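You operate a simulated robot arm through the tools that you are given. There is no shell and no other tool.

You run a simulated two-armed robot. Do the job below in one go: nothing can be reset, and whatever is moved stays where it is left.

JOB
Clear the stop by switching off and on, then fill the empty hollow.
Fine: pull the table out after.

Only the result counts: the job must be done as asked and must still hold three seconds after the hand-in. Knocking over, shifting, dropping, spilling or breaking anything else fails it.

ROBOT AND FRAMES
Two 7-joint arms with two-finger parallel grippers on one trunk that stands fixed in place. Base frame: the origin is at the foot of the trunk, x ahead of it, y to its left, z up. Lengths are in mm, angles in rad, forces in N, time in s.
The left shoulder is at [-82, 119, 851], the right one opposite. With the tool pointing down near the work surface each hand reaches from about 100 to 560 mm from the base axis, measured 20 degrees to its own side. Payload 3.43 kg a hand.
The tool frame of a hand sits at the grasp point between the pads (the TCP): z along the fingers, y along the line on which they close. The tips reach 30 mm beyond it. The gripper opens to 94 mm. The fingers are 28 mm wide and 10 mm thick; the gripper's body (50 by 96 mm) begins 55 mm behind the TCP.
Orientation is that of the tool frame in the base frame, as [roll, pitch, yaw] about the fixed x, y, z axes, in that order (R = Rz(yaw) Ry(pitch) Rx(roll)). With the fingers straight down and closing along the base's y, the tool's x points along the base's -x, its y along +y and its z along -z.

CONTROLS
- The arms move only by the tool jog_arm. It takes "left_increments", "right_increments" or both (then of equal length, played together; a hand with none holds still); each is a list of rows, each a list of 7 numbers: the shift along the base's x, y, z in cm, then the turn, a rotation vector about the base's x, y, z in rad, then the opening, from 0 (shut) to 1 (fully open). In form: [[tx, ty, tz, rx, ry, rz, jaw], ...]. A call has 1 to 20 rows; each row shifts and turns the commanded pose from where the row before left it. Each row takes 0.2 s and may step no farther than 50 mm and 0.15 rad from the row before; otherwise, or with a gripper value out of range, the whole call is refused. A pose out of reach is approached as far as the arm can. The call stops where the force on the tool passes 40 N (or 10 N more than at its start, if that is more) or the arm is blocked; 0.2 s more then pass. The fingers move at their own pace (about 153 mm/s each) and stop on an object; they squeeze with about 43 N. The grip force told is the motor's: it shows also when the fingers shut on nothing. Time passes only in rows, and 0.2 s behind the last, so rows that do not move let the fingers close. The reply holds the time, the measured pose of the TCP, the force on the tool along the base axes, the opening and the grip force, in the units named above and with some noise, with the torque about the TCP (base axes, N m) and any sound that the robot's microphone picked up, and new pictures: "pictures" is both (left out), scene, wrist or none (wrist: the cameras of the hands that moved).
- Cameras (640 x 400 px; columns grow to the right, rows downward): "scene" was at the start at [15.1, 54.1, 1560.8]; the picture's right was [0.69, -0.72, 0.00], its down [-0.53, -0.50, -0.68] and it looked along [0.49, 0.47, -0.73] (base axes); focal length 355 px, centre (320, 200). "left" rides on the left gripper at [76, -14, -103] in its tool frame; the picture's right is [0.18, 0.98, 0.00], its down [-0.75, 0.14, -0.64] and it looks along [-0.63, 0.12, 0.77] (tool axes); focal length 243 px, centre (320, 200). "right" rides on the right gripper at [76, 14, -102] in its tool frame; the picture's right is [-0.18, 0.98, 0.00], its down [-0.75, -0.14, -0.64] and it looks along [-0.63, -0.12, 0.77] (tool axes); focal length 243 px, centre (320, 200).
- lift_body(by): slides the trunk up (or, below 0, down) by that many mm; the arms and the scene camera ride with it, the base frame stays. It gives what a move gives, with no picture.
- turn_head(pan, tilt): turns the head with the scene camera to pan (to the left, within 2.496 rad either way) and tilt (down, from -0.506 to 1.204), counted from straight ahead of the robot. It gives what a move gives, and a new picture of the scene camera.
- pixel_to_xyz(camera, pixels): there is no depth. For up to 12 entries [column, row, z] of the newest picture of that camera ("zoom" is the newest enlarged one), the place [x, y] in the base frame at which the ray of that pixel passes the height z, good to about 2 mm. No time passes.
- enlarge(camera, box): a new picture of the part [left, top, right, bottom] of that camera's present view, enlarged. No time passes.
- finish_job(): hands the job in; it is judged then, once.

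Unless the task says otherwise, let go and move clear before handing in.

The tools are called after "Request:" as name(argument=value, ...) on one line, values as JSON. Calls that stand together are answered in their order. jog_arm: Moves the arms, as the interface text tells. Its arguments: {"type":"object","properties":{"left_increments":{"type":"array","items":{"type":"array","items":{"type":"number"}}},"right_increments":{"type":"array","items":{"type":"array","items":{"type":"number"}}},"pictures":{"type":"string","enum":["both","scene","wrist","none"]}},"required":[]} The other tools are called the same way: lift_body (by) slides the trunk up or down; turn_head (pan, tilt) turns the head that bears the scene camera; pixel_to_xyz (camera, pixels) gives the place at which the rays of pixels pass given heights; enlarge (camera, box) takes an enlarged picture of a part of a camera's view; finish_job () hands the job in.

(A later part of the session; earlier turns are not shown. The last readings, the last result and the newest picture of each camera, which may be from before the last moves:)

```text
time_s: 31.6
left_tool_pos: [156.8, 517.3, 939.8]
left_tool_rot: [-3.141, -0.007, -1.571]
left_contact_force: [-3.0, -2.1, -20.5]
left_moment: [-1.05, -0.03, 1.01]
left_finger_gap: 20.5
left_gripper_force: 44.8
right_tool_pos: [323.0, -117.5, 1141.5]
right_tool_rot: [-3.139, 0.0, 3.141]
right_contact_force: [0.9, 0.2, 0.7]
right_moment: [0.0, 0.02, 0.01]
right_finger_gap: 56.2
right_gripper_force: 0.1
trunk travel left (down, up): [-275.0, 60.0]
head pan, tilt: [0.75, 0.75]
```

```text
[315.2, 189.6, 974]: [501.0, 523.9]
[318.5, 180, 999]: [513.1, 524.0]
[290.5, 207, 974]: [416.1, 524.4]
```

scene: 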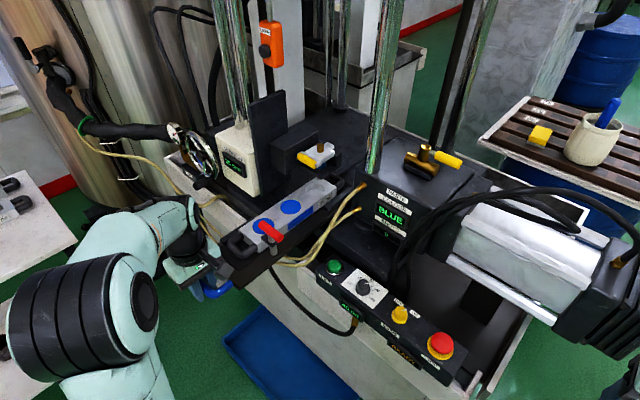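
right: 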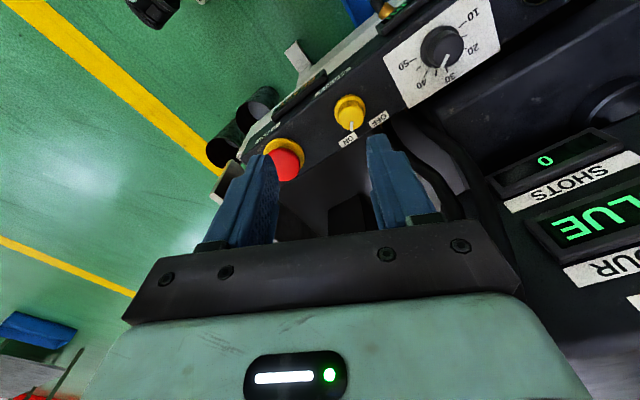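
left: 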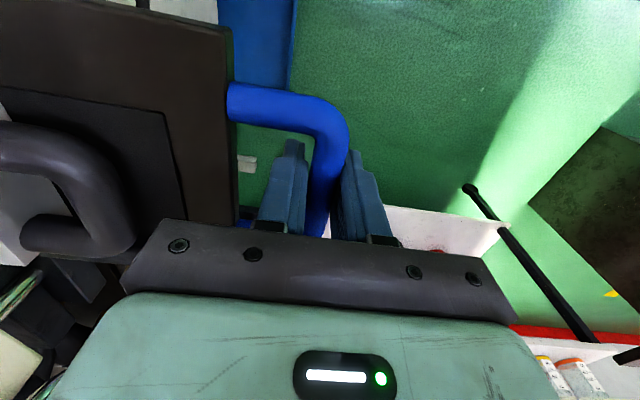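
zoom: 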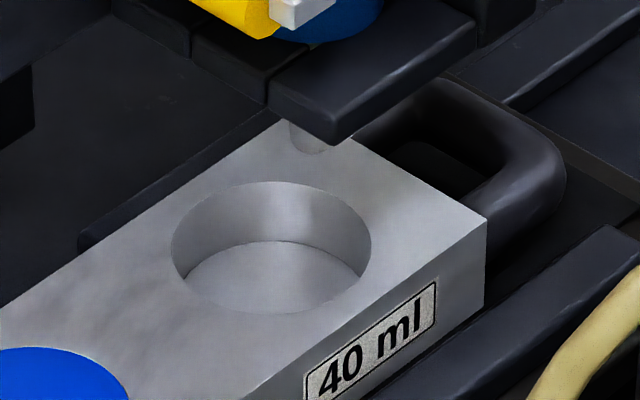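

The hollow centre is at x≈501 and the nozzle tip at x≈513, both at y≈524, so 12 mm remain. I'll push that in slowly and ease the small vertical load.

Request:
jog_arm(left_increments=[[0, 0, -0.15, 0, 0, 0, 0], [0.4, 0, 0, 0, 0, 0, 0], [0.4, 0, 0, 0, 0, 0, 0], [0.4, 0, 0, 0, 0, 0, 0], [0, 0, 0, 0, 0, 0, 0]], pictures="both")

Request:
enlarge(camera="scene", box=[295, 165, 345, 205])

```text
time_s: 32.8
left_tool_pos: [168.0, 516.5, 939.3]
left_tool_rot: [-3.139, 0.004, -1.573]
left_contact_force: [-2.0, -5.4, 10.7]
left_moment: [-1.27, -0.02, 1.05]
left_finger_gap: 20.7
left_gripper_force: 45.0
right_tool_pos: [324.0, -119.3, 1142.4]
right_tool_rot: [3.139, 0.0, 3.141]
right_contact_force: [-0.7, -0.1, 0.3]
right_moment: [-0.01, 0.0, 0.01]
right_finger_gap: 56.6
right_gripper_force: 0.1
trunk travel left (down, up): [-275.0, 60.0]
head pan, tilt: [0.75, 0.75]
```

scene: 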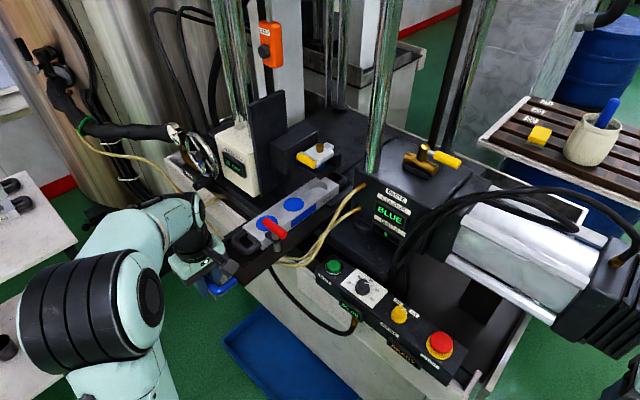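
left: 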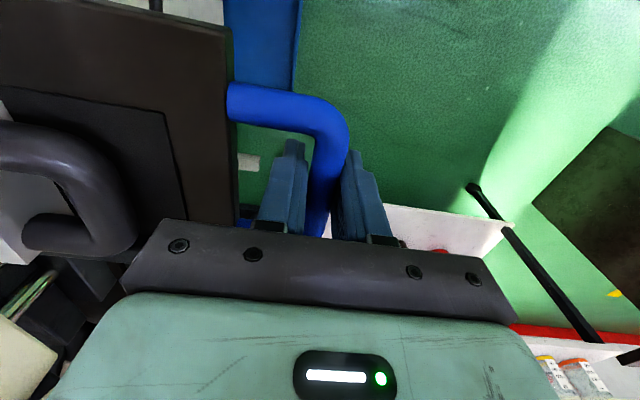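

```text
10.00 times, centred on (320, 185) of scene
```

zoom: 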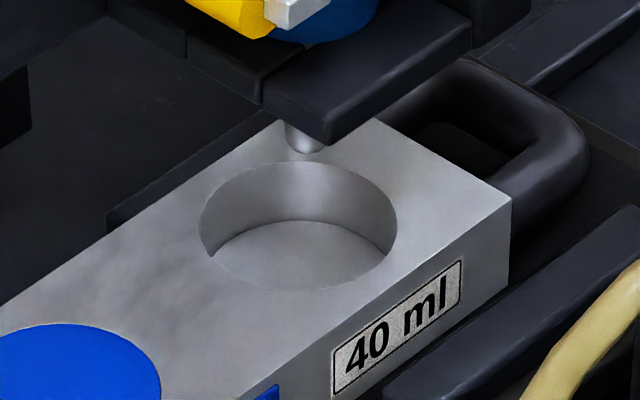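

Request:
pixel_to_xyz(camera="scene", pixels=[[317.85, 187.55, 974], [318.5, 180.3, 999], [317.85, 187.55, 970], [318.5, 180.3, 995]])

Request:
jog_arm(left_increments=[[0, 0, 0.05, 0, 0, 0, 0.2], [0, 0, 0, 0, 0, 0, 0.35], [0, 0, 0, 0, 0, 0, 0.47], [0, 0, 3, 0, 0, 0, 0.47], [0, 0, 4, 0, 0, 0, 0.47], [0, 0, 4, 0, 0, 0, 0.47], [0, 0, 4, 0, 0, -0.14, 0.47], [0, 0, 3, 0, 0, -0.14, 0.47]], pictures="both")

Request:
enlarge(camera="scene", box=[295, 165, 345, 205])

```text
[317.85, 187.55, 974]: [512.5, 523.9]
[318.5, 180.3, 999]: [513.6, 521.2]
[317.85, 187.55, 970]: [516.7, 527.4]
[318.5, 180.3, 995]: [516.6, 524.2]
```

```text
time_s: 34.6
left_tool_pos: [167.0, 517.6, 1120.1]
left_tool_rot: [-3.141, -0.001, -1.856]
left_contact_force: [0.1, 0.1, 0.6]
left_moment: [0.03, 0.03, -0.01]
left_finger_gap: 44.3
left_gripper_force: 0.0
right_tool_pos: [324.0, -118.8, 1141.8]
right_tool_rot: [3.14, 0.0, -3.141]
right_contact_force: [0.3, -0.1, -0.2]
right_moment: [0.03, -0.02, -0.03]
right_finger_gap: 56.4
right_gripper_force: 0.1
trunk travel left (down, up): [-275.0, 60.0]
head pan, tilt: [0.75, 0.75]
```

scene: 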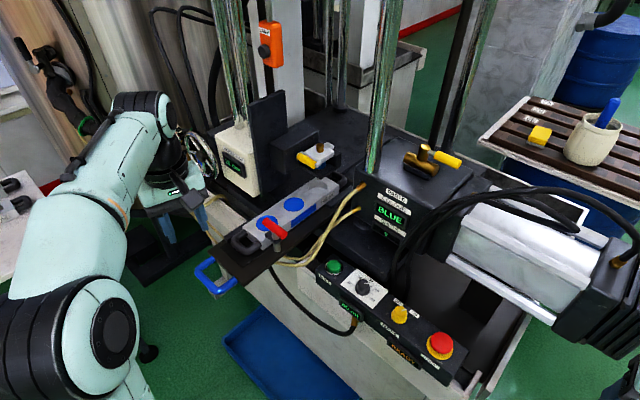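
left: 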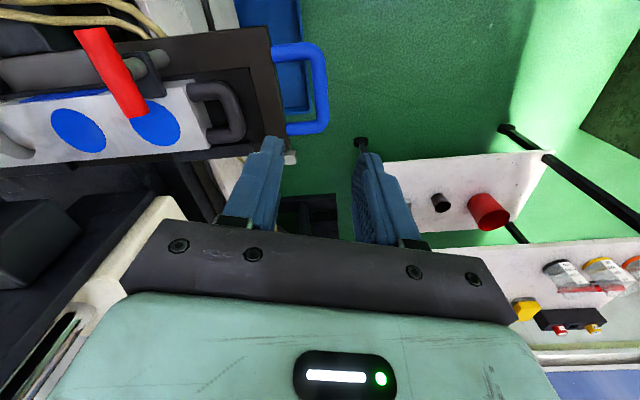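

```text
10.00 times, centred on (320, 185) of scene
```

zoom: 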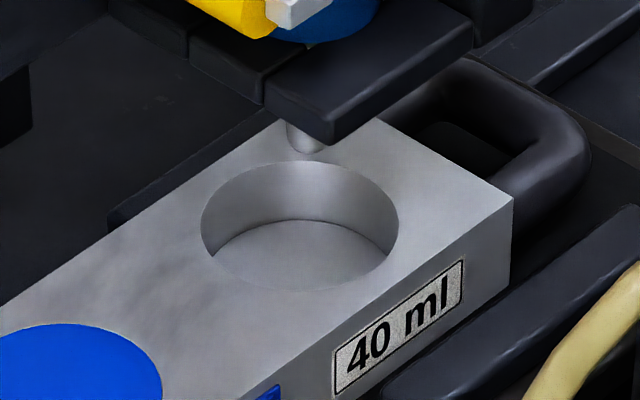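

After release the table stayed put: the hollow at x≈513 lies under the nozzle tip at x≈513.6. I'll confirm from the left wrist camera with a tilted view before shooting.

Request:
jog_arm(left_increments=[[0, -0.2, 1, 0, 0, -0.143, 0.6], [0, -0.2, 1, 0, 0, -0.143, 0.8], [0, -0.2, 1, 0, 0, -0.143, 1], [0, -0.2, 1, 0, 0, -0.143, 1], [0.5, -0.2, 1, 0, 0, -0.143, 1], [0.5, -0.2, 1, 0, 0, -0.143, 1], [0.5, -0.2, 1, 0, 0, -0.143, 1], [0.5, -0.2, 0.5, 0, 0, -0.143, 1], [0.5, -0.2, 0, 0, 0, -0.141, 1], [0.5, 0, 0, 0, -0.14, 0, 1], [0, 0, 0, 0, -0.14, 0, 1], [0, 0, 0, 0, -0.14, 0, 1], [0, 0, 0, 0, -0.13, 0, 1]], pictures="wrist")

Request:
enlarge(camera="left", box=[270, 90, 390, 190])

```text
time_s: 37.4
left_tool_pos: [198.4, 500.4, 1194.5]
left_tool_rot: [-3.139, 0.55, -3.135]
left_contact_force: [0.5, 0.8, 0.1]
left_moment: [0.01, 0.0, -0.03]
left_finger_gap: 94.2
left_gripper_force: 0.0
right_tool_pos: [322.2, -118.6, 1141.3]
right_tool_rot: [-3.14, 0.0, -3.141]
right_contact_force: [0.0, 0.0, 0.4]
right_moment: [0.0, 0.0, 0.0]
right_finger_gap: 56.6
right_gripper_force: 0.0
trunk travel left (down, up): [-275.0, 60.0]
head pan, tilt: [0.75, 0.75]
```

left: 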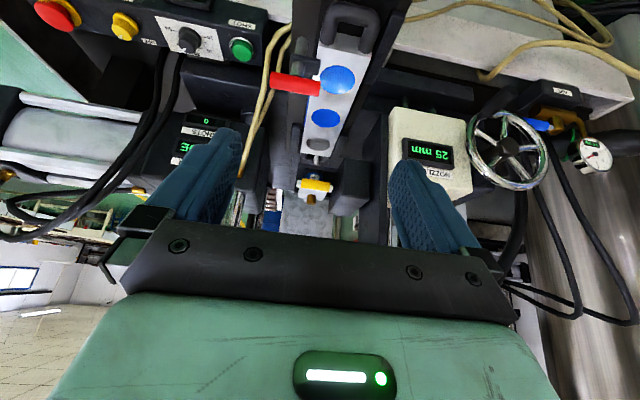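

```text
4.00 times, centred on (330, 140) of left
```

zoom: 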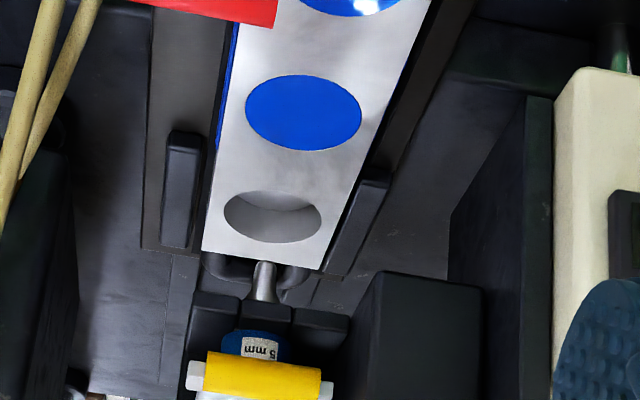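

Request:
pixel_to_xyz(camera="left", pixels=[[318.25, 144.25, 974], [316.25, 155.6, 999], [318.25, 144.25, 970], [316.25, 155.6, 995], [325.5, 118, 974]])

Request:
enlarge(camera="left", box=[295, 120, 345, 170])

```text
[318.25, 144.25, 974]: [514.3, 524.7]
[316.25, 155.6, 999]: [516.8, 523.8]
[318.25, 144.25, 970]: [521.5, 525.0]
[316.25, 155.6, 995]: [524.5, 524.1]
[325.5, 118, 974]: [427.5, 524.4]
```

```text
8.00 times, centred on (320, 145) of left
```

zoom: 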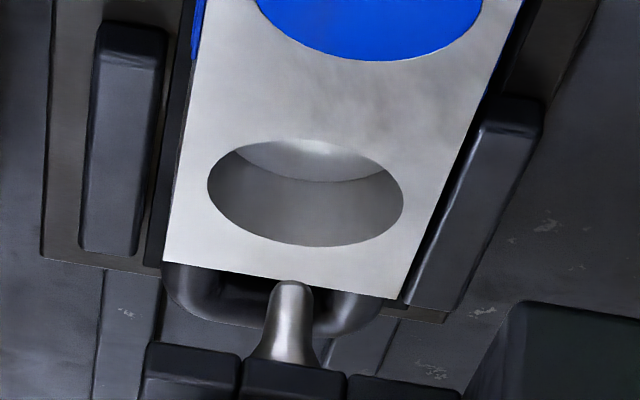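

Both cameras agree within about 2 mm that the nozzle is over the empty hollow (514 vs 517 here, 512.5 vs 513.6 from the scene). Before going for SHOT I'll check where the beige hoses run so the hand avoids them.

Request:
enlarge(camera="scene", box=[290, 170, 390, 280])

Request:
enlarge(camera="left", box=[200, 20, 320, 180])

Request:
pixel_to_xyz(camera="left", pixels=[[241, 48, 900], [241, 48, 880]])

```text
3.64 times, centred on (340, 225) of scene
```

zoom: 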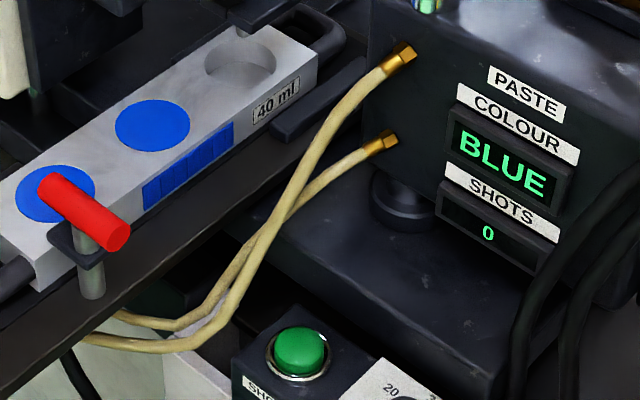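

```text
2.50 times, centred on (260, 100) of left
```

zoom: 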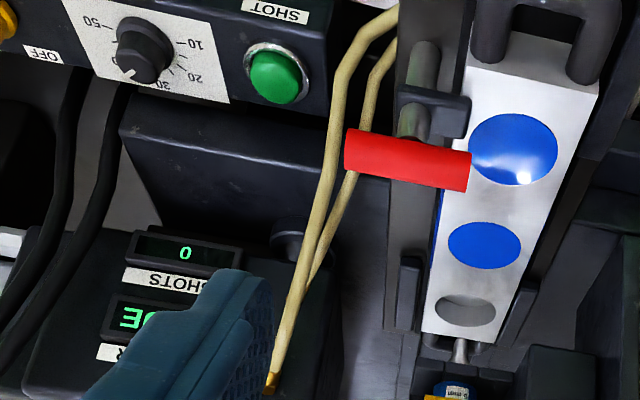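

```text
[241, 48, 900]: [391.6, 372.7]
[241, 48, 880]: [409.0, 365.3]
```

Request:
pixel_to_xyz(camera="left", pixels=[[240, 173, 1050], [240, 173, 950], [252, 140, 1000], [252, 140, 900], [262, 100, 1000], [262, 100, 900], [267, 68, 1000], [267, 68, 900], [274, 44, 950], [274, 44, 850]])

Request:
pixel_to_xyz(camera="scene", pixels=[[362.4, 185.9, 1050], [362.4, 185.9, 950], [346, 203, 1000], [346, 203, 900], [330.3, 229, 1000], [330.3, 229, 900], [322, 245, 950], [322, 245, 850], [311, 260.7, 950], [311, 260.7, 850], [334, 265, 900], [334, 265, 880]])

```text
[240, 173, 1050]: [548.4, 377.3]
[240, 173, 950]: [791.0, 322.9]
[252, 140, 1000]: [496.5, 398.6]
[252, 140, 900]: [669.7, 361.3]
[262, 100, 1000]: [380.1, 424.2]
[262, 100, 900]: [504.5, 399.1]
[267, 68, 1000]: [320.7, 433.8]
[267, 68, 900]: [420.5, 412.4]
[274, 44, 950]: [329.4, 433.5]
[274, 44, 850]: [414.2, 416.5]
```

```text
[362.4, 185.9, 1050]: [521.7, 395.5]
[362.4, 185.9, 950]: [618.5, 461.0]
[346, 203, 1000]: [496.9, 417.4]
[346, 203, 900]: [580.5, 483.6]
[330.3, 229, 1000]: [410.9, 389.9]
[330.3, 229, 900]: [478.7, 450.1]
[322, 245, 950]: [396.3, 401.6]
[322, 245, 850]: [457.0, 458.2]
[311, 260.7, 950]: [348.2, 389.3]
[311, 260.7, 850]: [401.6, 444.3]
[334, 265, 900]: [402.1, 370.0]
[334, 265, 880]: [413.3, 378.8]
```

Request:
pixel_to_xyz(camera="left", pixels=[[206.4, 120.8, 1000], [206.4, 120.8, 950], [242.4, 50.8, 900], [242.4, 50.8, 890]])

Request:
pixel_to_xyz(camera="scene", pixels=[[386, 234, 1000], [386, 234, 950], [334.4, 266.2, 900], [334.4, 266.2, 890]])

Request:
jog_arm(left_increments=[[0, 0, 0, 0, 0.14, 0, 0.6], [0, 0, 0, 0, 0.14, 0, 0.3], [0, 0, 0, 0, 0.14, 0, 0], [0, 0, 0, 0, 0.13, 0, 0], [4, -2, 0, 0, 0, 0.12, 0], [4, -3, 0, 0, 0, 0.12, 0], [4, -3, -1, 0, 0, 0.12, 0], [4, -3, -1, 0, 0, 0.12, 0], [3, -2, -2, 0, 0, 0.12, 0]], pictures="both")

```text
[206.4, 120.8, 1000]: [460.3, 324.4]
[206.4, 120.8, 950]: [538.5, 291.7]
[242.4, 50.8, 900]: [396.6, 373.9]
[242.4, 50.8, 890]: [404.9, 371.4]
```

```text
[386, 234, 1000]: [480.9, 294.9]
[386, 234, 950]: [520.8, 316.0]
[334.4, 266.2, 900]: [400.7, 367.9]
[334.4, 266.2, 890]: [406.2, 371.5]
```

```text
refused: row 7 steps farther than a row can; nothing moved
```

The head's front face is at x≈503 and the hose stays below and beyond the planned hand position, so there is room. The SHOT button is at about [405, 371.4, 890]. I'll level the hand, close the fingers and move above the button in smaller steps.

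Request:
jog_arm(left_increments=[[0, 0, 0, 0, 0.14, 0, 0.6], [0, 0, 0, 0, 0.14, 0, 0.3], [0, 0, 0, 0, 0.14, 0, 0], [0, 0, 0, 0, 0.13, 0, 0], [3.4, -2.1, -1, 0, 0, 0.1, 0], [3.4, -2.1, -1, 0, 0, 0.1, 0], [3.4, -2.1, -1, 0, 0, 0.1, 0], [3.4, -2.1, -1, 0, 0, 0.1, 0], [3.4, -2.1, -1, 0, 0, 0.1, 0], [3.4, -2.1, -1, 0, 0, 0.1, 0]], pictures="both")

Request:
enlarge(camera="left", box=[220, 60, 420, 220])

```text
time_s: 39.6
left_tool_pos: [406.4, 374.9, 1130.1]
left_tool_rot: [3.14, 0.0, -2.533]
left_contact_force: [-0.6, 0.0, 0.2]
left_moment: [-0.01, -0.01, -0.03]
left_finger_gap: 0.2
left_gripper_force: 33.0
right_tool_pos: [325.0, -118.9, 1141.4]
right_tool_rot: [-3.141, 0.0, -3.141]
right_contact_force: [0.6, -0.1, -0.7]
right_moment: [0.04, 0.02, -0.03]
right_finger_gap: 56.3
right_gripper_force: 0.1
trunk travel left (down, up): [-275.0, 60.0]
head pan, tilt: [0.75, 0.75]
```

scene: 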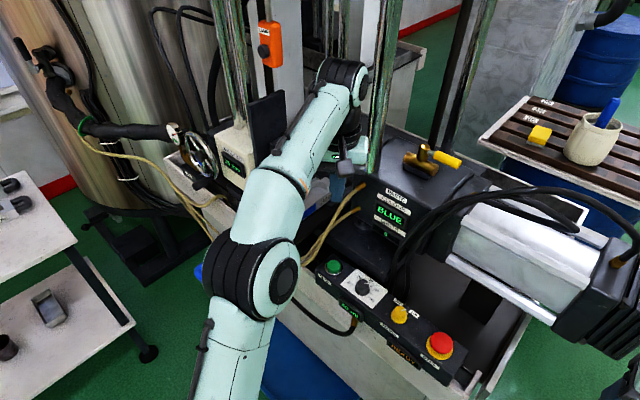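
left: 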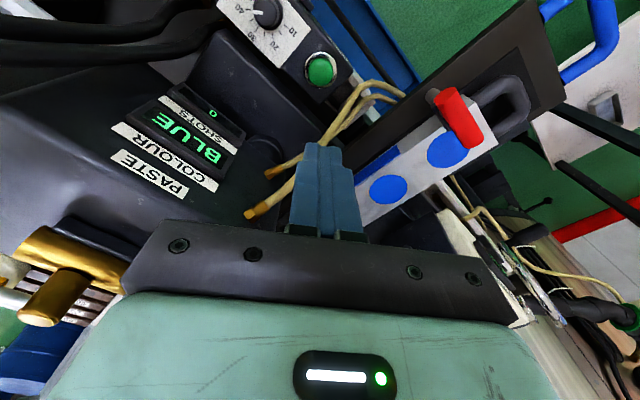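

```text
2.50 times, centred on (320, 140) of left
```

zoom: 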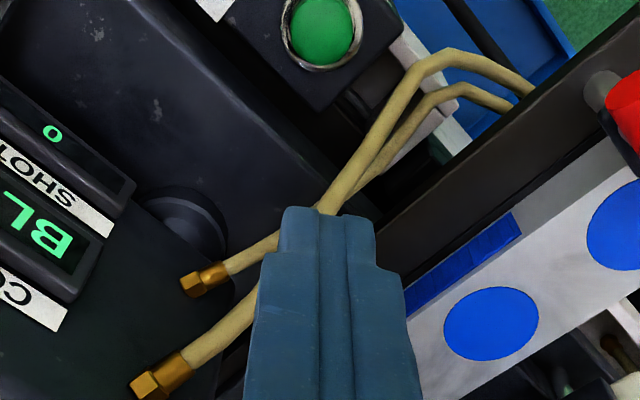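

Nothing is touching, and the hose passes about 35–50 mm away from the finger line. I'll fix the button position from this view before descending.

Request:
pixel_to_xyz(camera="left", pixels=[[320, 71, 890], [320, 71, 900], [320, 166, 970], [352, 96, 950], [340, 122, 960]])

Request:
enlarge(camera="left", box=[280, 40, 360, 100])

```text
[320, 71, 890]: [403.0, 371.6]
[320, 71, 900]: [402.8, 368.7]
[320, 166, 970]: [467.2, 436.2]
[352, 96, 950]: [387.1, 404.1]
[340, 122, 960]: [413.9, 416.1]
```

```text
6.67 times, centred on (320, 70) of left
```

zoom: 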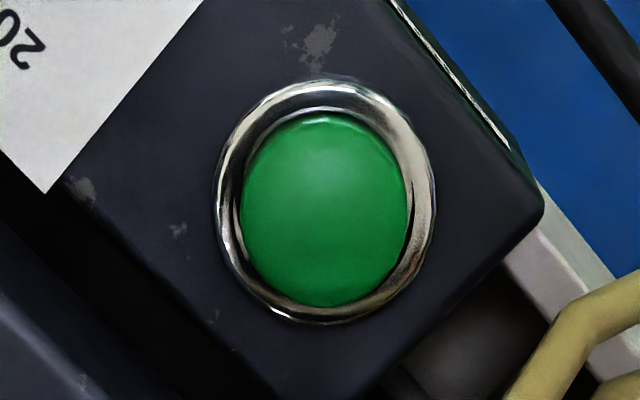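

The button centre is at [403.5, 371.5]. I'll descend to about 20 mm above it with fingers closed and check again.

Request:
jog_arm(left_increments=[[-0.15, -0.15, -4.6, 0, 0, 0, 0], [-0.15, -0.15, -4.6, 0, 0, 0, 0], [0, 0, -4.6, 0, 0, 0, 0], [0, 0, -4.6, 0, 0, 0, 0], [0, 0, 0, 0, 0, 0, 0]], pictures="both")

Request:
enlarge(camera="left", box=[220, 60, 420, 240])

Request:
enlarge(camera="scene", box=[280, 160, 420, 320])

```text
time_s: 40.8
left_tool_pos: [397.7, 368.3, 948.5]
left_tool_rot: [-3.141, 0.0, -2.535]
left_contact_force: [0.0, 0.9, 0.3]
left_moment: [0.02, 0.01, 0.01]
left_finger_gap: 0.0
left_gripper_force: 32.5
right_tool_pos: [323.5, -118.1, 1142.0]
right_tool_rot: [-3.141, 0.0, -3.141]
right_contact_force: [0.1, -0.1, 1.2]
right_moment: [-0.03, -0.01, 0.01]
right_finger_gap: 56.6
right_gripper_force: 0.1
trunk travel left (down, up): [-275.0, 60.0]
head pan, tilt: [0.75, 0.75]
```

scene: 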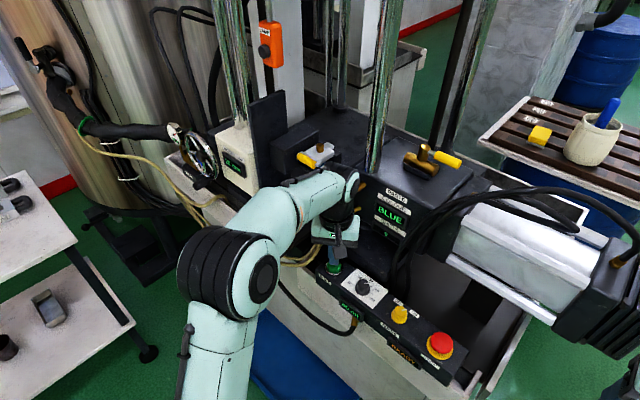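
left: 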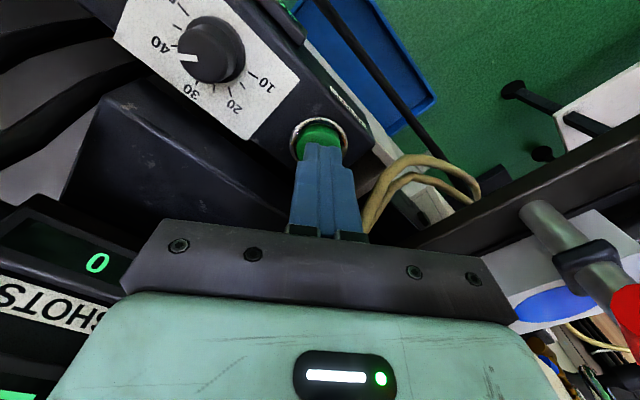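

```text
2.22 times, centred on (320, 150) of left
```

zoom: 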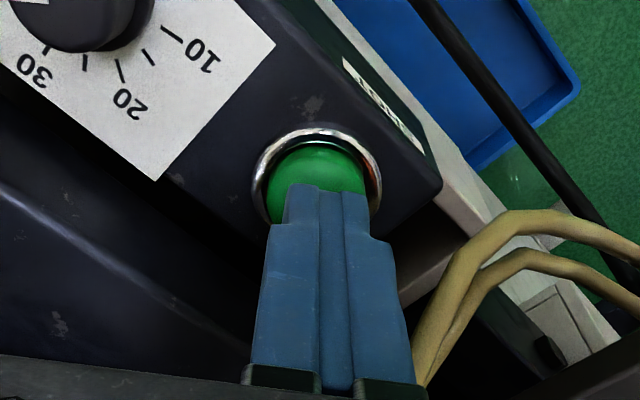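

```text
2.50 times, centred on (350, 240) of scene
```

zoom: 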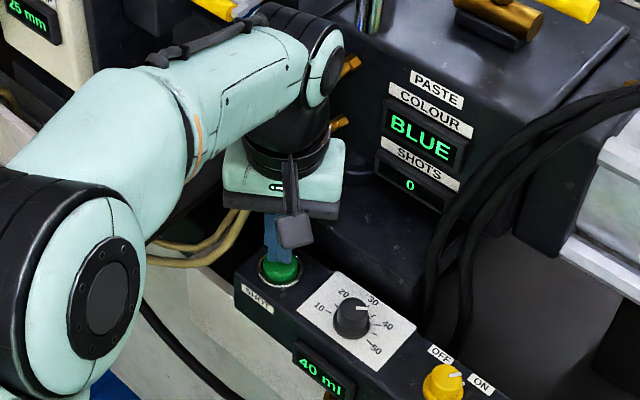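

Request:
pixel_to_xyz(camera="left", pixels=[[319, 138, 892], [319, 138, 897], [318.5, 142, 885]])

```text
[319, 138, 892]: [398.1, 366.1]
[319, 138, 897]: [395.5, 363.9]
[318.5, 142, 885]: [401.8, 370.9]
```

The button centre is at about [403, 372], so I'll shift the fingertips by (+5, +3.5) mm and go down to just above the cap.

Request:
jog_arm(left_increments=[[0.5, 0.35, -0.8, 0, 0, 0, 0], [0, 0, -0.7, 0, 0, 0, 0], [0, 0, 0, 0, 0, 0, 0]], pictures="both")

Request:
enlarge(camera="left", box=[260, 90, 380, 210])

Request:
enlarge(camera="scene", box=[310, 220, 390, 300])

```text
time_s: 41.6
left_tool_pos: [403.3, 373.2, 935.7]
left_tool_rot: [3.141, -0.001, -2.536]
left_contact_force: [-0.1, -0.4, -1.2]
left_moment: [-0.01, -0.04, -0.03]
left_finger_gap: 0.0
left_gripper_force: 32.9
right_tool_pos: [323.2, -117.8, 1142.1]
right_tool_rot: [3.141, -0.001, 3.142]
right_contact_force: [-0.4, 0.1, 0.4]
right_moment: [-0.02, 0.01, 0.01]
right_finger_gap: 56.3
right_gripper_force: 0.0
trunk travel left (down, up): [-275.0, 60.0]
head pan, tilt: [0.75, 0.75]
```

scene: 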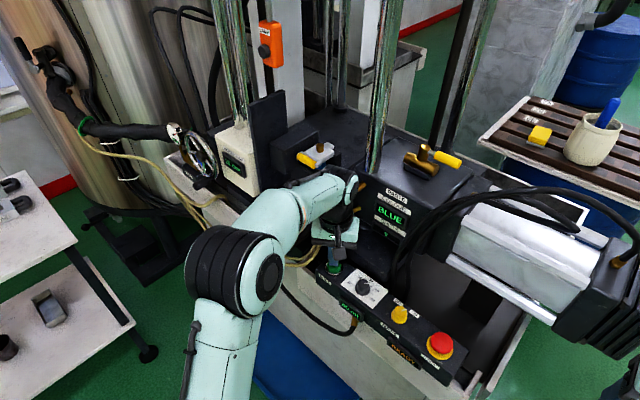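
left: 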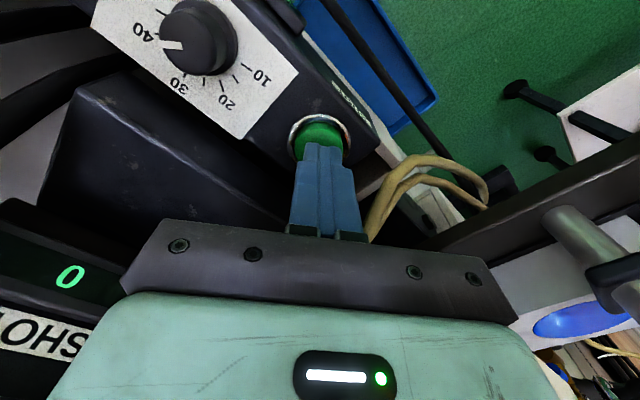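

```text
3.33 times, centred on (320, 150) of left
```

zoom: 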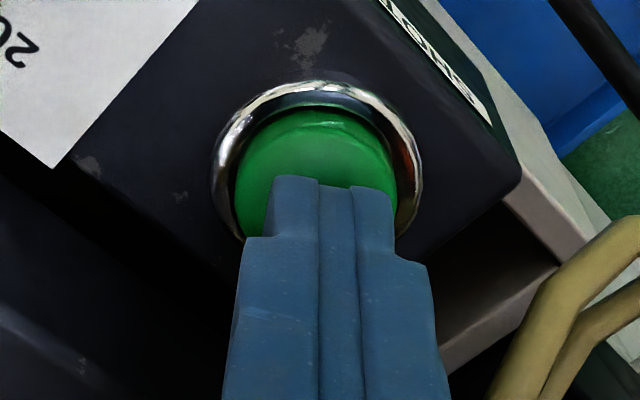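

```text
5.00 times, centred on (350, 260) of scene
```

zoom: 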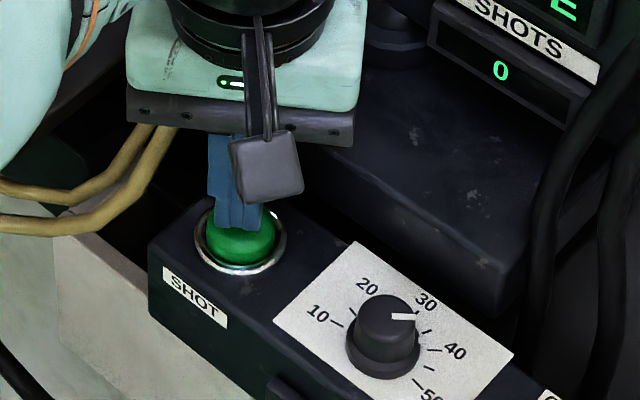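

The fingertips are centred over the green cap, a few mm above it. I'll press straight down in small steps and watch the force, sound and SHOTS counter.

Request:
jog_arm(left_increments=[[0, 0, -0.3, 0, 0, 0, 0], [0, 0, -0.2, 0, 0, 0, 0], [0, 0, -0.2, 0, 0, 0, 0], [0, 0, -0.2, 0, 0, 0, 0]], pictures="scene")

Request:
enlarge(camera="scene", box=[310, 220, 410, 300])

```text
time_s: 42.6
left_tool_pos: [403.7, 373.5, 925.6]
left_tool_rot: [3.141, -0.001, -2.536]
left_contact_force: [-0.1, 1.6, 3.3]
left_moment: [0.03, -0.01, 0.0]
left_finger_gap: 0.0
left_gripper_force: 32.9
right_tool_pos: [323.7, -118.5, 1142.1]
right_tool_rot: [-3.142, -0.001, -3.141]
right_contact_force: [0.8, 0.1, -0.3]
right_moment: [0.02, -0.02, 0.02]
right_finger_gap: 56.5
right_gripper_force: 0.0
trunk travel left (down, up): [-275.0, 60.0]
head pan, tilt: [0.75, 0.75]
heard: click
```

scene: 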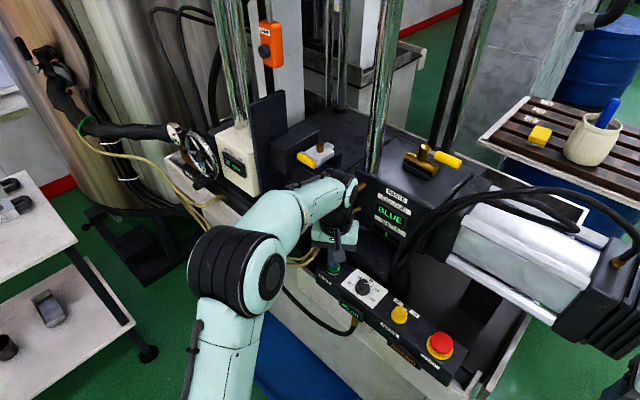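

```text
5.00 times, centred on (360, 260) of scene
```

zoom: 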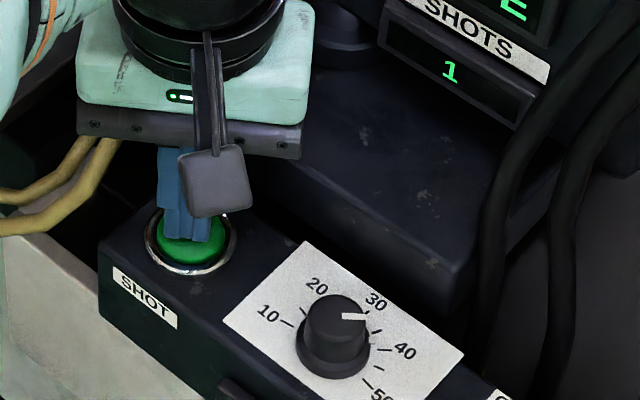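

A click was heard and SHOTS now reads 1. I'll lift off the button straight up and keep the table untouched while the paste flows.

Request:
jog_arm(left_increments=[[0, 0, 1, 0, 0, 0, 0], [0, 0, 3, 0, 0, 0, 0], [0, 0, 4, 0, 0, 0, 0], [0, 0, 4, 0, 0, 0, 0], [-2, 0, 4, 0, 0, 0, 0], [-4, 0, 2, 0, 0, -0.1, 0], [-4, 0, 0, 0, 0, -0.1, 0.2], [-4, 0, 0, 0, 0, -0.1, 0.4], [-4, 1, 0, 0, 0, -0.1, 0.5]], pictures="both")

Request:
enlarge(camera="scene", box=[270, 140, 370, 220])

Request:
enlarge(camera="scene", box=[310, 180, 460, 370])

```text
time_s: 44.6
left_tool_pos: [222.1, 386.4, 1106.3]
left_tool_rot: [3.141, -0.001, -2.939]
left_contact_force: [0.1, -0.3, -0.5]
left_moment: [0.0, -0.03, 0.02]
left_finger_gap: 46.7
left_gripper_force: 0.1
right_tool_pos: [322.2, -117.5, 1142.0]
right_tool_rot: [3.142, 0.002, -3.142]
right_contact_force: [-0.6, 1.1, 0.5]
right_moment: [-0.01, -0.02, -0.01]
right_finger_gap: 56.3
right_gripper_force: 0.1
trunk travel left (down, up): [-275.0, 60.0]
head pan, tilt: [0.75, 0.75]
```

scene: 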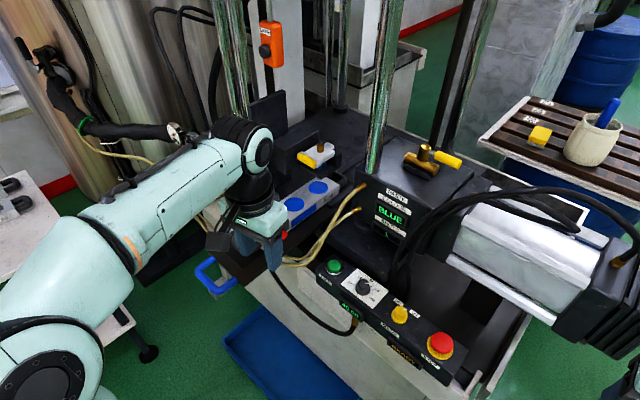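
left: 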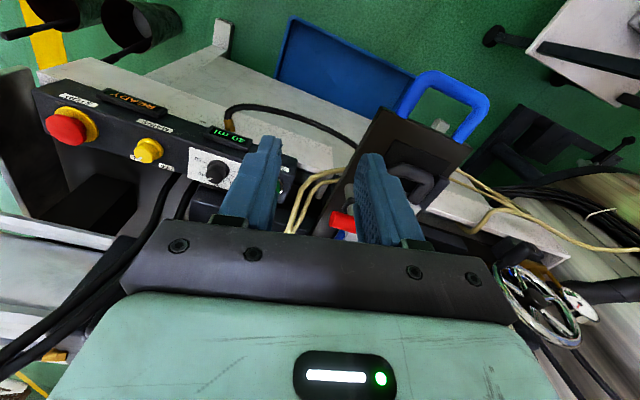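

```text
5.00 times, centred on (320, 180) of scene
```

zoom: 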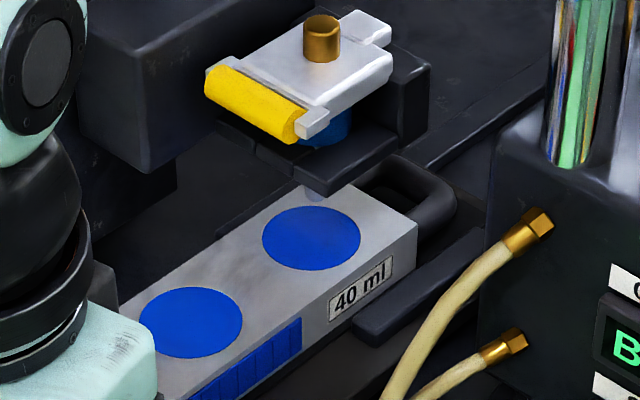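

```text
2.11 times, centred on (385, 275) of scene
```

zoom: 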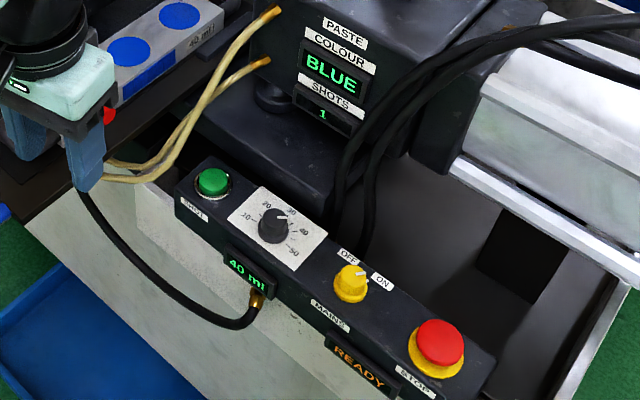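

The third hollow is now level with blue paste, SHOTS reads 1, the panel still shows READY, and nothing has spilled. Next I'll bring the left hand back above the handle, now near x≈168, with the fingers closing along x.

Request:
jog_arm(left_increments=[[-1, 1, 0.5, 0, 0, 0.137, 0.47], [-1, 1.4, 0, 0, 0, 0.137, 0.47], [-1, 1.4, 0, 0, 0, 0.137, 0.47], [-1, 1.4, 0, 0, 0, 0.137, 0.47], [-0.5, 1.4, 0, 0, 0, 0.137, 0.47], [-0.5, 1.4, 0, 0, 0, 0.137, 0.47], [-0.4, 1.4, 0, 0, 0, 0.137, 0.47], [0, 1.4, -1, 0, 0, 0.137, 0.47], [0, 1.3, -2, 0, 0, 0.137, 0.47], [0, 1, -2, 0, 0, 0.136, 0.47]], pictures="both")

Request:
enlarge(camera="left", box=[200, 40, 440, 220])

```text
time_s: 46.8
left_tool_pos: [171.2, 516.6, 1060.1]
left_tool_rot: [3.141, 0.001, -1.567]
left_contact_force: [0.2, 0.9, 0.0]
left_moment: [-0.02, -0.02, -0.01]
left_finger_gap: 44.2
left_gripper_force: 0.0
right_tool_pos: [323.1, -119.3, 1140.3]
right_tool_rot: [-3.141, 0.0, 3.141]
right_contact_force: [-1.0, -0.4, -0.8]
right_moment: [-0.03, 0.0, 0.01]
right_finger_gap: 56.4
right_gripper_force: 0.1
trunk travel left (down, up): [-275.0, 60.0]
head pan, tilt: [0.75, 0.75]
```

scene: 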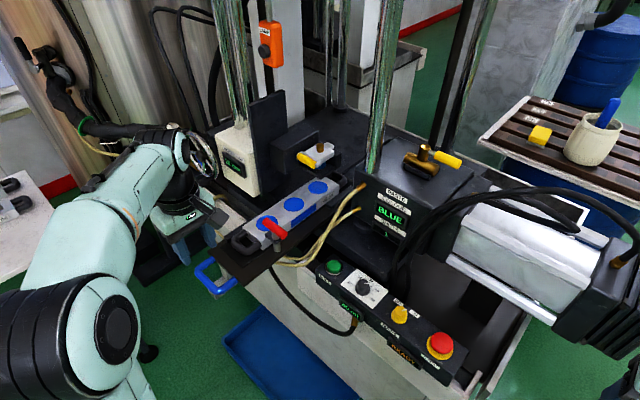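
left: 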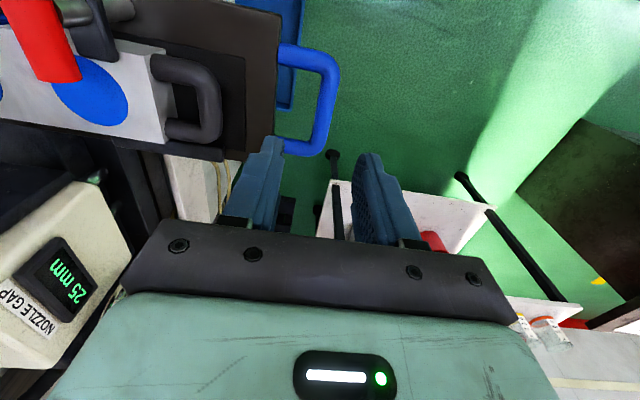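

```text
2.22 times, centred on (320, 130) of left
```

zoom: 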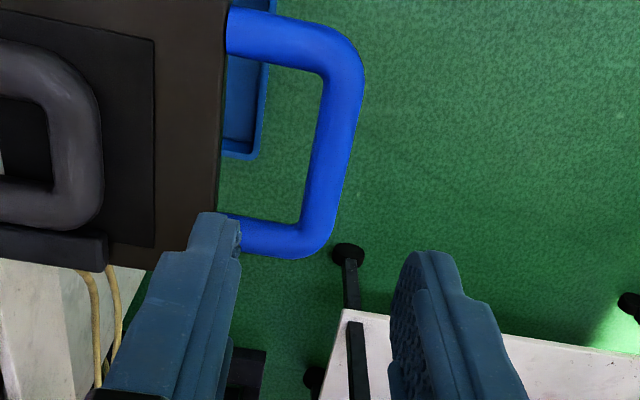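

Request:
pixel_to_xyz(camera="left", pixels=[[327, 103, 936], [331, 76, 936], [322, 133, 936]])

```text
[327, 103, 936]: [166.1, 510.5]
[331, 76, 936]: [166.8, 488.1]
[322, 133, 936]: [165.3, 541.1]
```

The bar is at x≈166.5 and the TCP at 171, so I'll shift -4 mm, descend around the bar and grip it.

Request:
jog_arm(left_increments=[[-0.4, 0, -3, 0, 0, 0, 0.47], [0, 0, -3, 0, 0, 0, 0.47], [0, 0, -3, 0, 0, 0, 0.47], [0, 0, -3, 0, 0, 0, 0.47], [0, 0, 0, 0, 0, 0, 0.47]], pictures="wrist")

Request:
enlarge(camera="left", box=[200, 60, 440, 240])

```text
time_s: 48.0
left_tool_pos: [165.6, 515.0, 942.8]
left_tool_rot: [3.141, 0.0, -1.569]
left_contact_force: [-0.6, 0.1, -0.6]
left_moment: [0.02, 0.0, 0.0]
left_finger_gap: 44.2
left_gripper_force: 0.1
right_tool_pos: [323.3, -117.9, 1141.3]
right_tool_rot: [3.141, 0.0, 3.141]
right_contact_force: [-0.1, -0.6, 1.2]
right_moment: [-0.01, -0.02, 0.03]
right_finger_gap: 56.2
right_gripper_force: 0.0
trunk travel left (down, up): [-275.0, 60.0]
head pan, tilt: [0.75, 0.75]
```

left: 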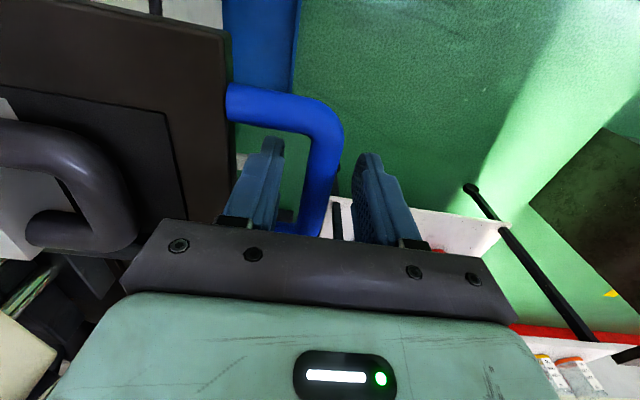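

```text
2.22 times, centred on (320, 150) of left
```

zoom: 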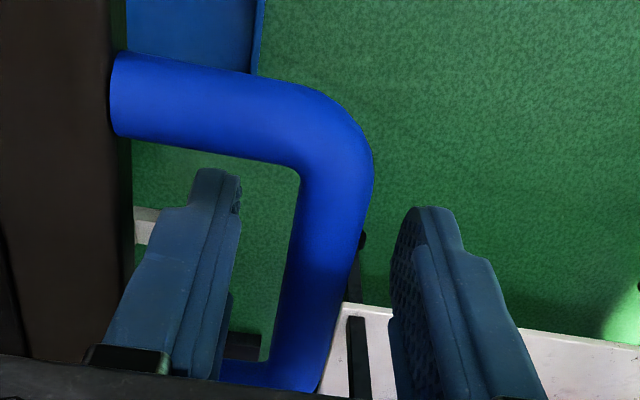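

The bar is between the fingers, so I'll close the grip.

Request:
jog_arm(left_increments=[[0.1, 0, 0, 0, 0, 0, 0.3], [0, 0, 0, 0, 0, 0, 0.15], [0, 0, 0, 0, 0, 0, 0], [0, 0, 0, 0, 0, 0, 0]], pictures="scene")

Request:
enlarge(camera="scene", box=[270, 140, 370, 220])

```text
time_s: 49.0
left_tool_pos: [167.0, 515.2, 942.9]
left_tool_rot: [-3.141, 0.001, -1.565]
left_contact_force: [2.9, 0.9, 0.4]
left_moment: [0.21, 0.01, 1.27]
left_finger_gap: 19.6
left_gripper_force: 45.2
right_tool_pos: [323.2, -118.4, 1141.8]
right_tool_rot: [-3.141, 0.0, 3.14]
right_contact_force: [0.0, 0.3, 0.4]
right_moment: [0.02, 0.02, -0.05]
right_finger_gap: 56.5
right_gripper_force: 0.0
trunk travel left (down, up): [-275.0, 60.0]
head pan, tilt: [0.75, 0.75]
```

scene: 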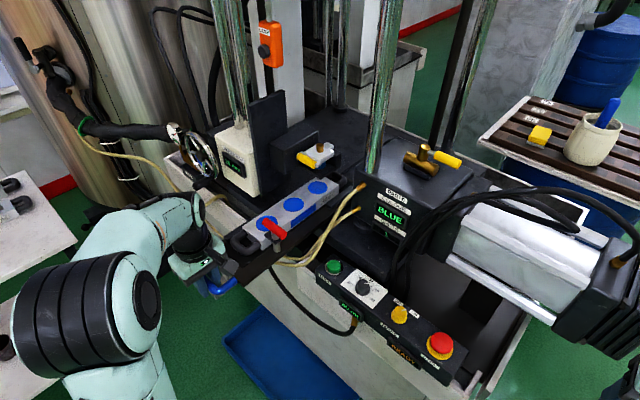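

```text
5.00 times, centred on (320, 180) of scene
```

zoom: 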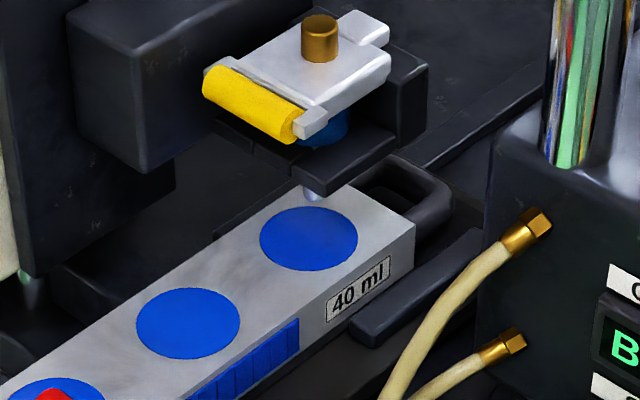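

The handle is gripped and the mould looks unchanged. I'll pull the table out gently by 60 mm and check forces.

Request:
jog_arm(left_increments=[[-0.5, 0, 0, 0, 0, 0, 0], [-0.8, 0, 0, 0, 0, 0, 0], [-1, 0, 0, 0, 0, 0, 0], [-1, 0, 0, 0, 0, 0, 0], [-1, 0, 0, 0, 0, 0, 0], [-1, 0, 0, 0, 0, 0, 0], [-0.7, 0, 0, 0, 0, 0, 0]], pictures="scene")

```text
time_s: 50.6
left_tool_pos: [106.8, 515.7, 942.9]
left_tool_rot: [3.138, -0.002, -1.567]
left_contact_force: [2.3, -6.0, 0.4]
left_moment: [0.21, 0.01, 0.87]
left_finger_gap: 20.0
left_gripper_force: 44.7
right_tool_pos: [324.4, -119.4, 1142.0]
right_tool_rot: [-3.141, 0.0, -3.14]
right_contact_force: [0.0, -0.7, -0.2]
right_moment: [-0.02, 0.03, 0.06]
right_finger_gap: 56.5
right_gripper_force: 0.0
trunk travel left (down, up): [-275.0, 60.0]
head pan, tilt: [0.75, 0.75]
```

scene: 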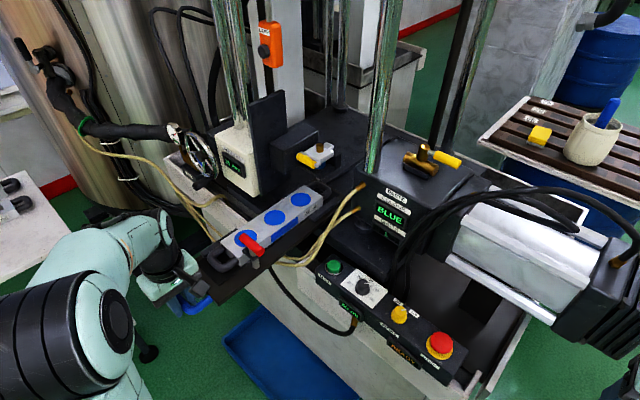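

The table is already farther out than at the start (handle x≈107) with only about 2 N of drag and no stop felt yet. I'll keep pulling in small steps to find the end of travel.

Request:
jog_arm(left_increments=[[-0.7, 0, 0, 0, 0, 0, 0], [-0.8, 0, 0, 0, 0, 0, 0], [-0.8, 0, 0, 0, 0, 0, 0], [-0.8, 0, 0, 0, 0, 0, 0], [-0.8, 0, 0, 0, 0, 0, 0], [-0.8, 0, 0, 0, 0, 0, 0]], pictures="both")

Request:
enlarge(camera="scene", box=[180, 140, 360, 300])

```text
time_s: 52.0
left_tool_pos: [60.3, 514.2, 941.9]
left_tool_rot: [-3.14, 0.009, -1.567]
left_contact_force: [2.0, -2.2, 34.6]
left_moment: [-0.65, -0.11, 0.92]
left_finger_gap: 19.8
left_gripper_force: 44.9
right_tool_pos: [322.6, -121.8, 1142.7]
right_tool_rot: [3.138, -0.001, -3.141]
right_contact_force: [-0.4, 0.6, -0.4]
right_moment: [-0.02, 0.01, 0.03]
right_finger_gap: 56.5
right_gripper_force: 0.0
trunk travel left (down, up): [-275.0, 60.0]
head pan, tilt: [0.75, 0.75]
```

scene: 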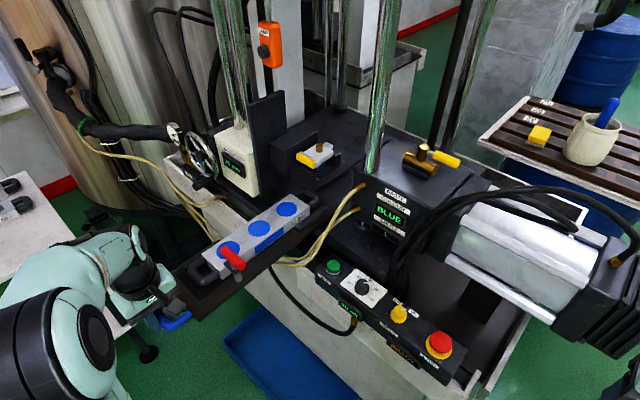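
left: 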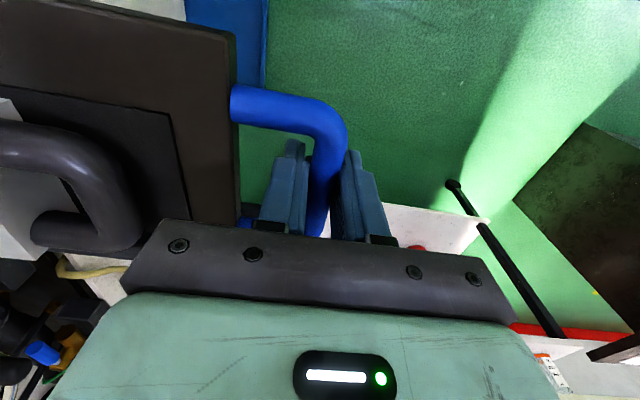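

```text
2.50 times, centred on (270, 220) of scene
```

zoom: 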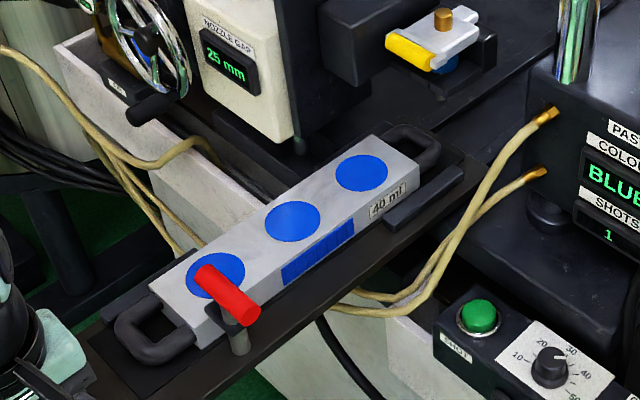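

Pulling is still free along x, with only a 35 N vertical load from a slight height mismatch. I'll raise the command 1.5 mm to relieve it and continue outward in small steps.

Request:
jog_arm(left_increments=[[0, 0, 0.15, 0, 0, 0, 0], [-0.6, 0, 0, 0, 0, 0, 0], [-0.7, 0, 0, 0, 0, 0, 0], [-0.7, 0, 0, 0, 0, 0, 0]], pictures="none")

```text
time_s: 53.0
left_tool_pos: [39.5, 514.3, 941.8]
left_tool_rot: [3.141, 0.0, -1.566]
left_contact_force: [2.4, 1.3, 12.4]
left_moment: [1.26, 0.11, 0.96]
left_finger_gap: 19.6
left_gripper_force: 45.6
right_tool_pos: [323.5, -118.7, 1141.2]
right_tool_rot: [-3.14, 0.001, -3.141]
right_contact_force: [-0.1, -0.5, -0.7]
right_moment: [-0.01, -0.03, 0.03]
right_finger_gap: 56.4
right_gripper_force: 0.1
trunk travel left (down, up): [-275.0, 60.0]
head pan, tilt: [0.75, 0.75]
```

Still about 2 N of drag at x≈40, so the end stop is not reached yet. I'll continue.

Request:
jog_arm(left_increments=[[0, 0, 0.05, 0, 0, 0, 0], [-0.7, 0, 0, 0, 0, 0, 0], [-0.7, 0, 0, 0, 0, 0, 0], [-0.7, 0, 0, 0, 0, 0, 0]], pictures="scene")

Request:
enlarge(camera="scene", box=[140, 140, 340, 320])

```text
time_s: 53.8
left_tool_pos: [35.5, 514.5, 944.3]
left_tool_rot: [-3.12, 0.002, -1.573]
left_contact_force: [23.8, 2.5, -1.0]
left_moment: [-0.13, -0.06, 1.13]
left_finger_gap: 19.8
left_gripper_force: 45.2
right_tool_pos: [324.1, -117.6, 1142.7]
right_tool_rot: [3.141, 0.001, -3.14]
right_contact_force: [-0.5, -0.5, 0.5]
right_moment: [0.04, -0.02, -0.01]
right_finger_gap: 56.5
right_gripper_force: 0.0
trunk travel left (down, up): [-275.0, 60.0]
head pan, tilt: [0.75, 0.75]
stopped in row 4 (left hand): the force on the tool passed its limit at 46 N (the readings are from after the stop); the commanded pose is now the measured one
```

scene: 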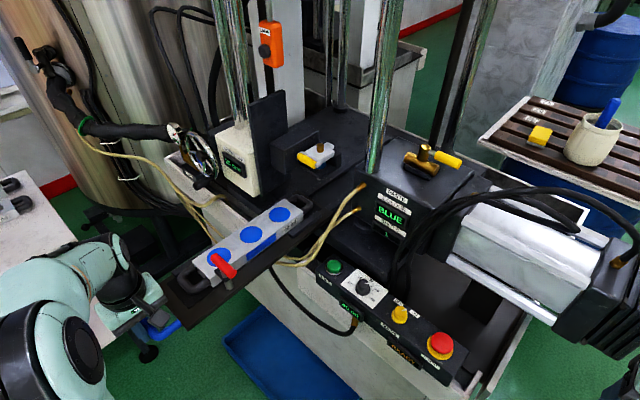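

```text
2.22 times, centred on (240, 230) of scene
```

zoom: 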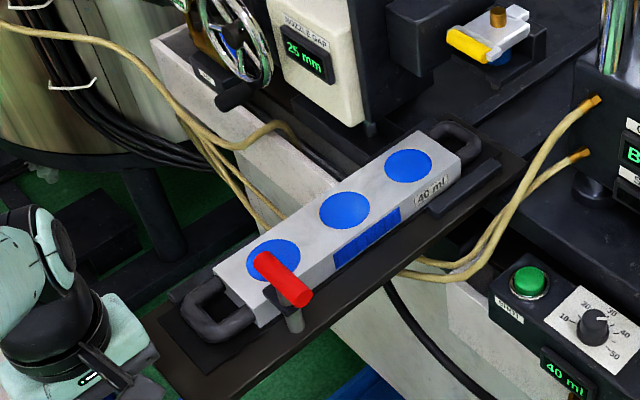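

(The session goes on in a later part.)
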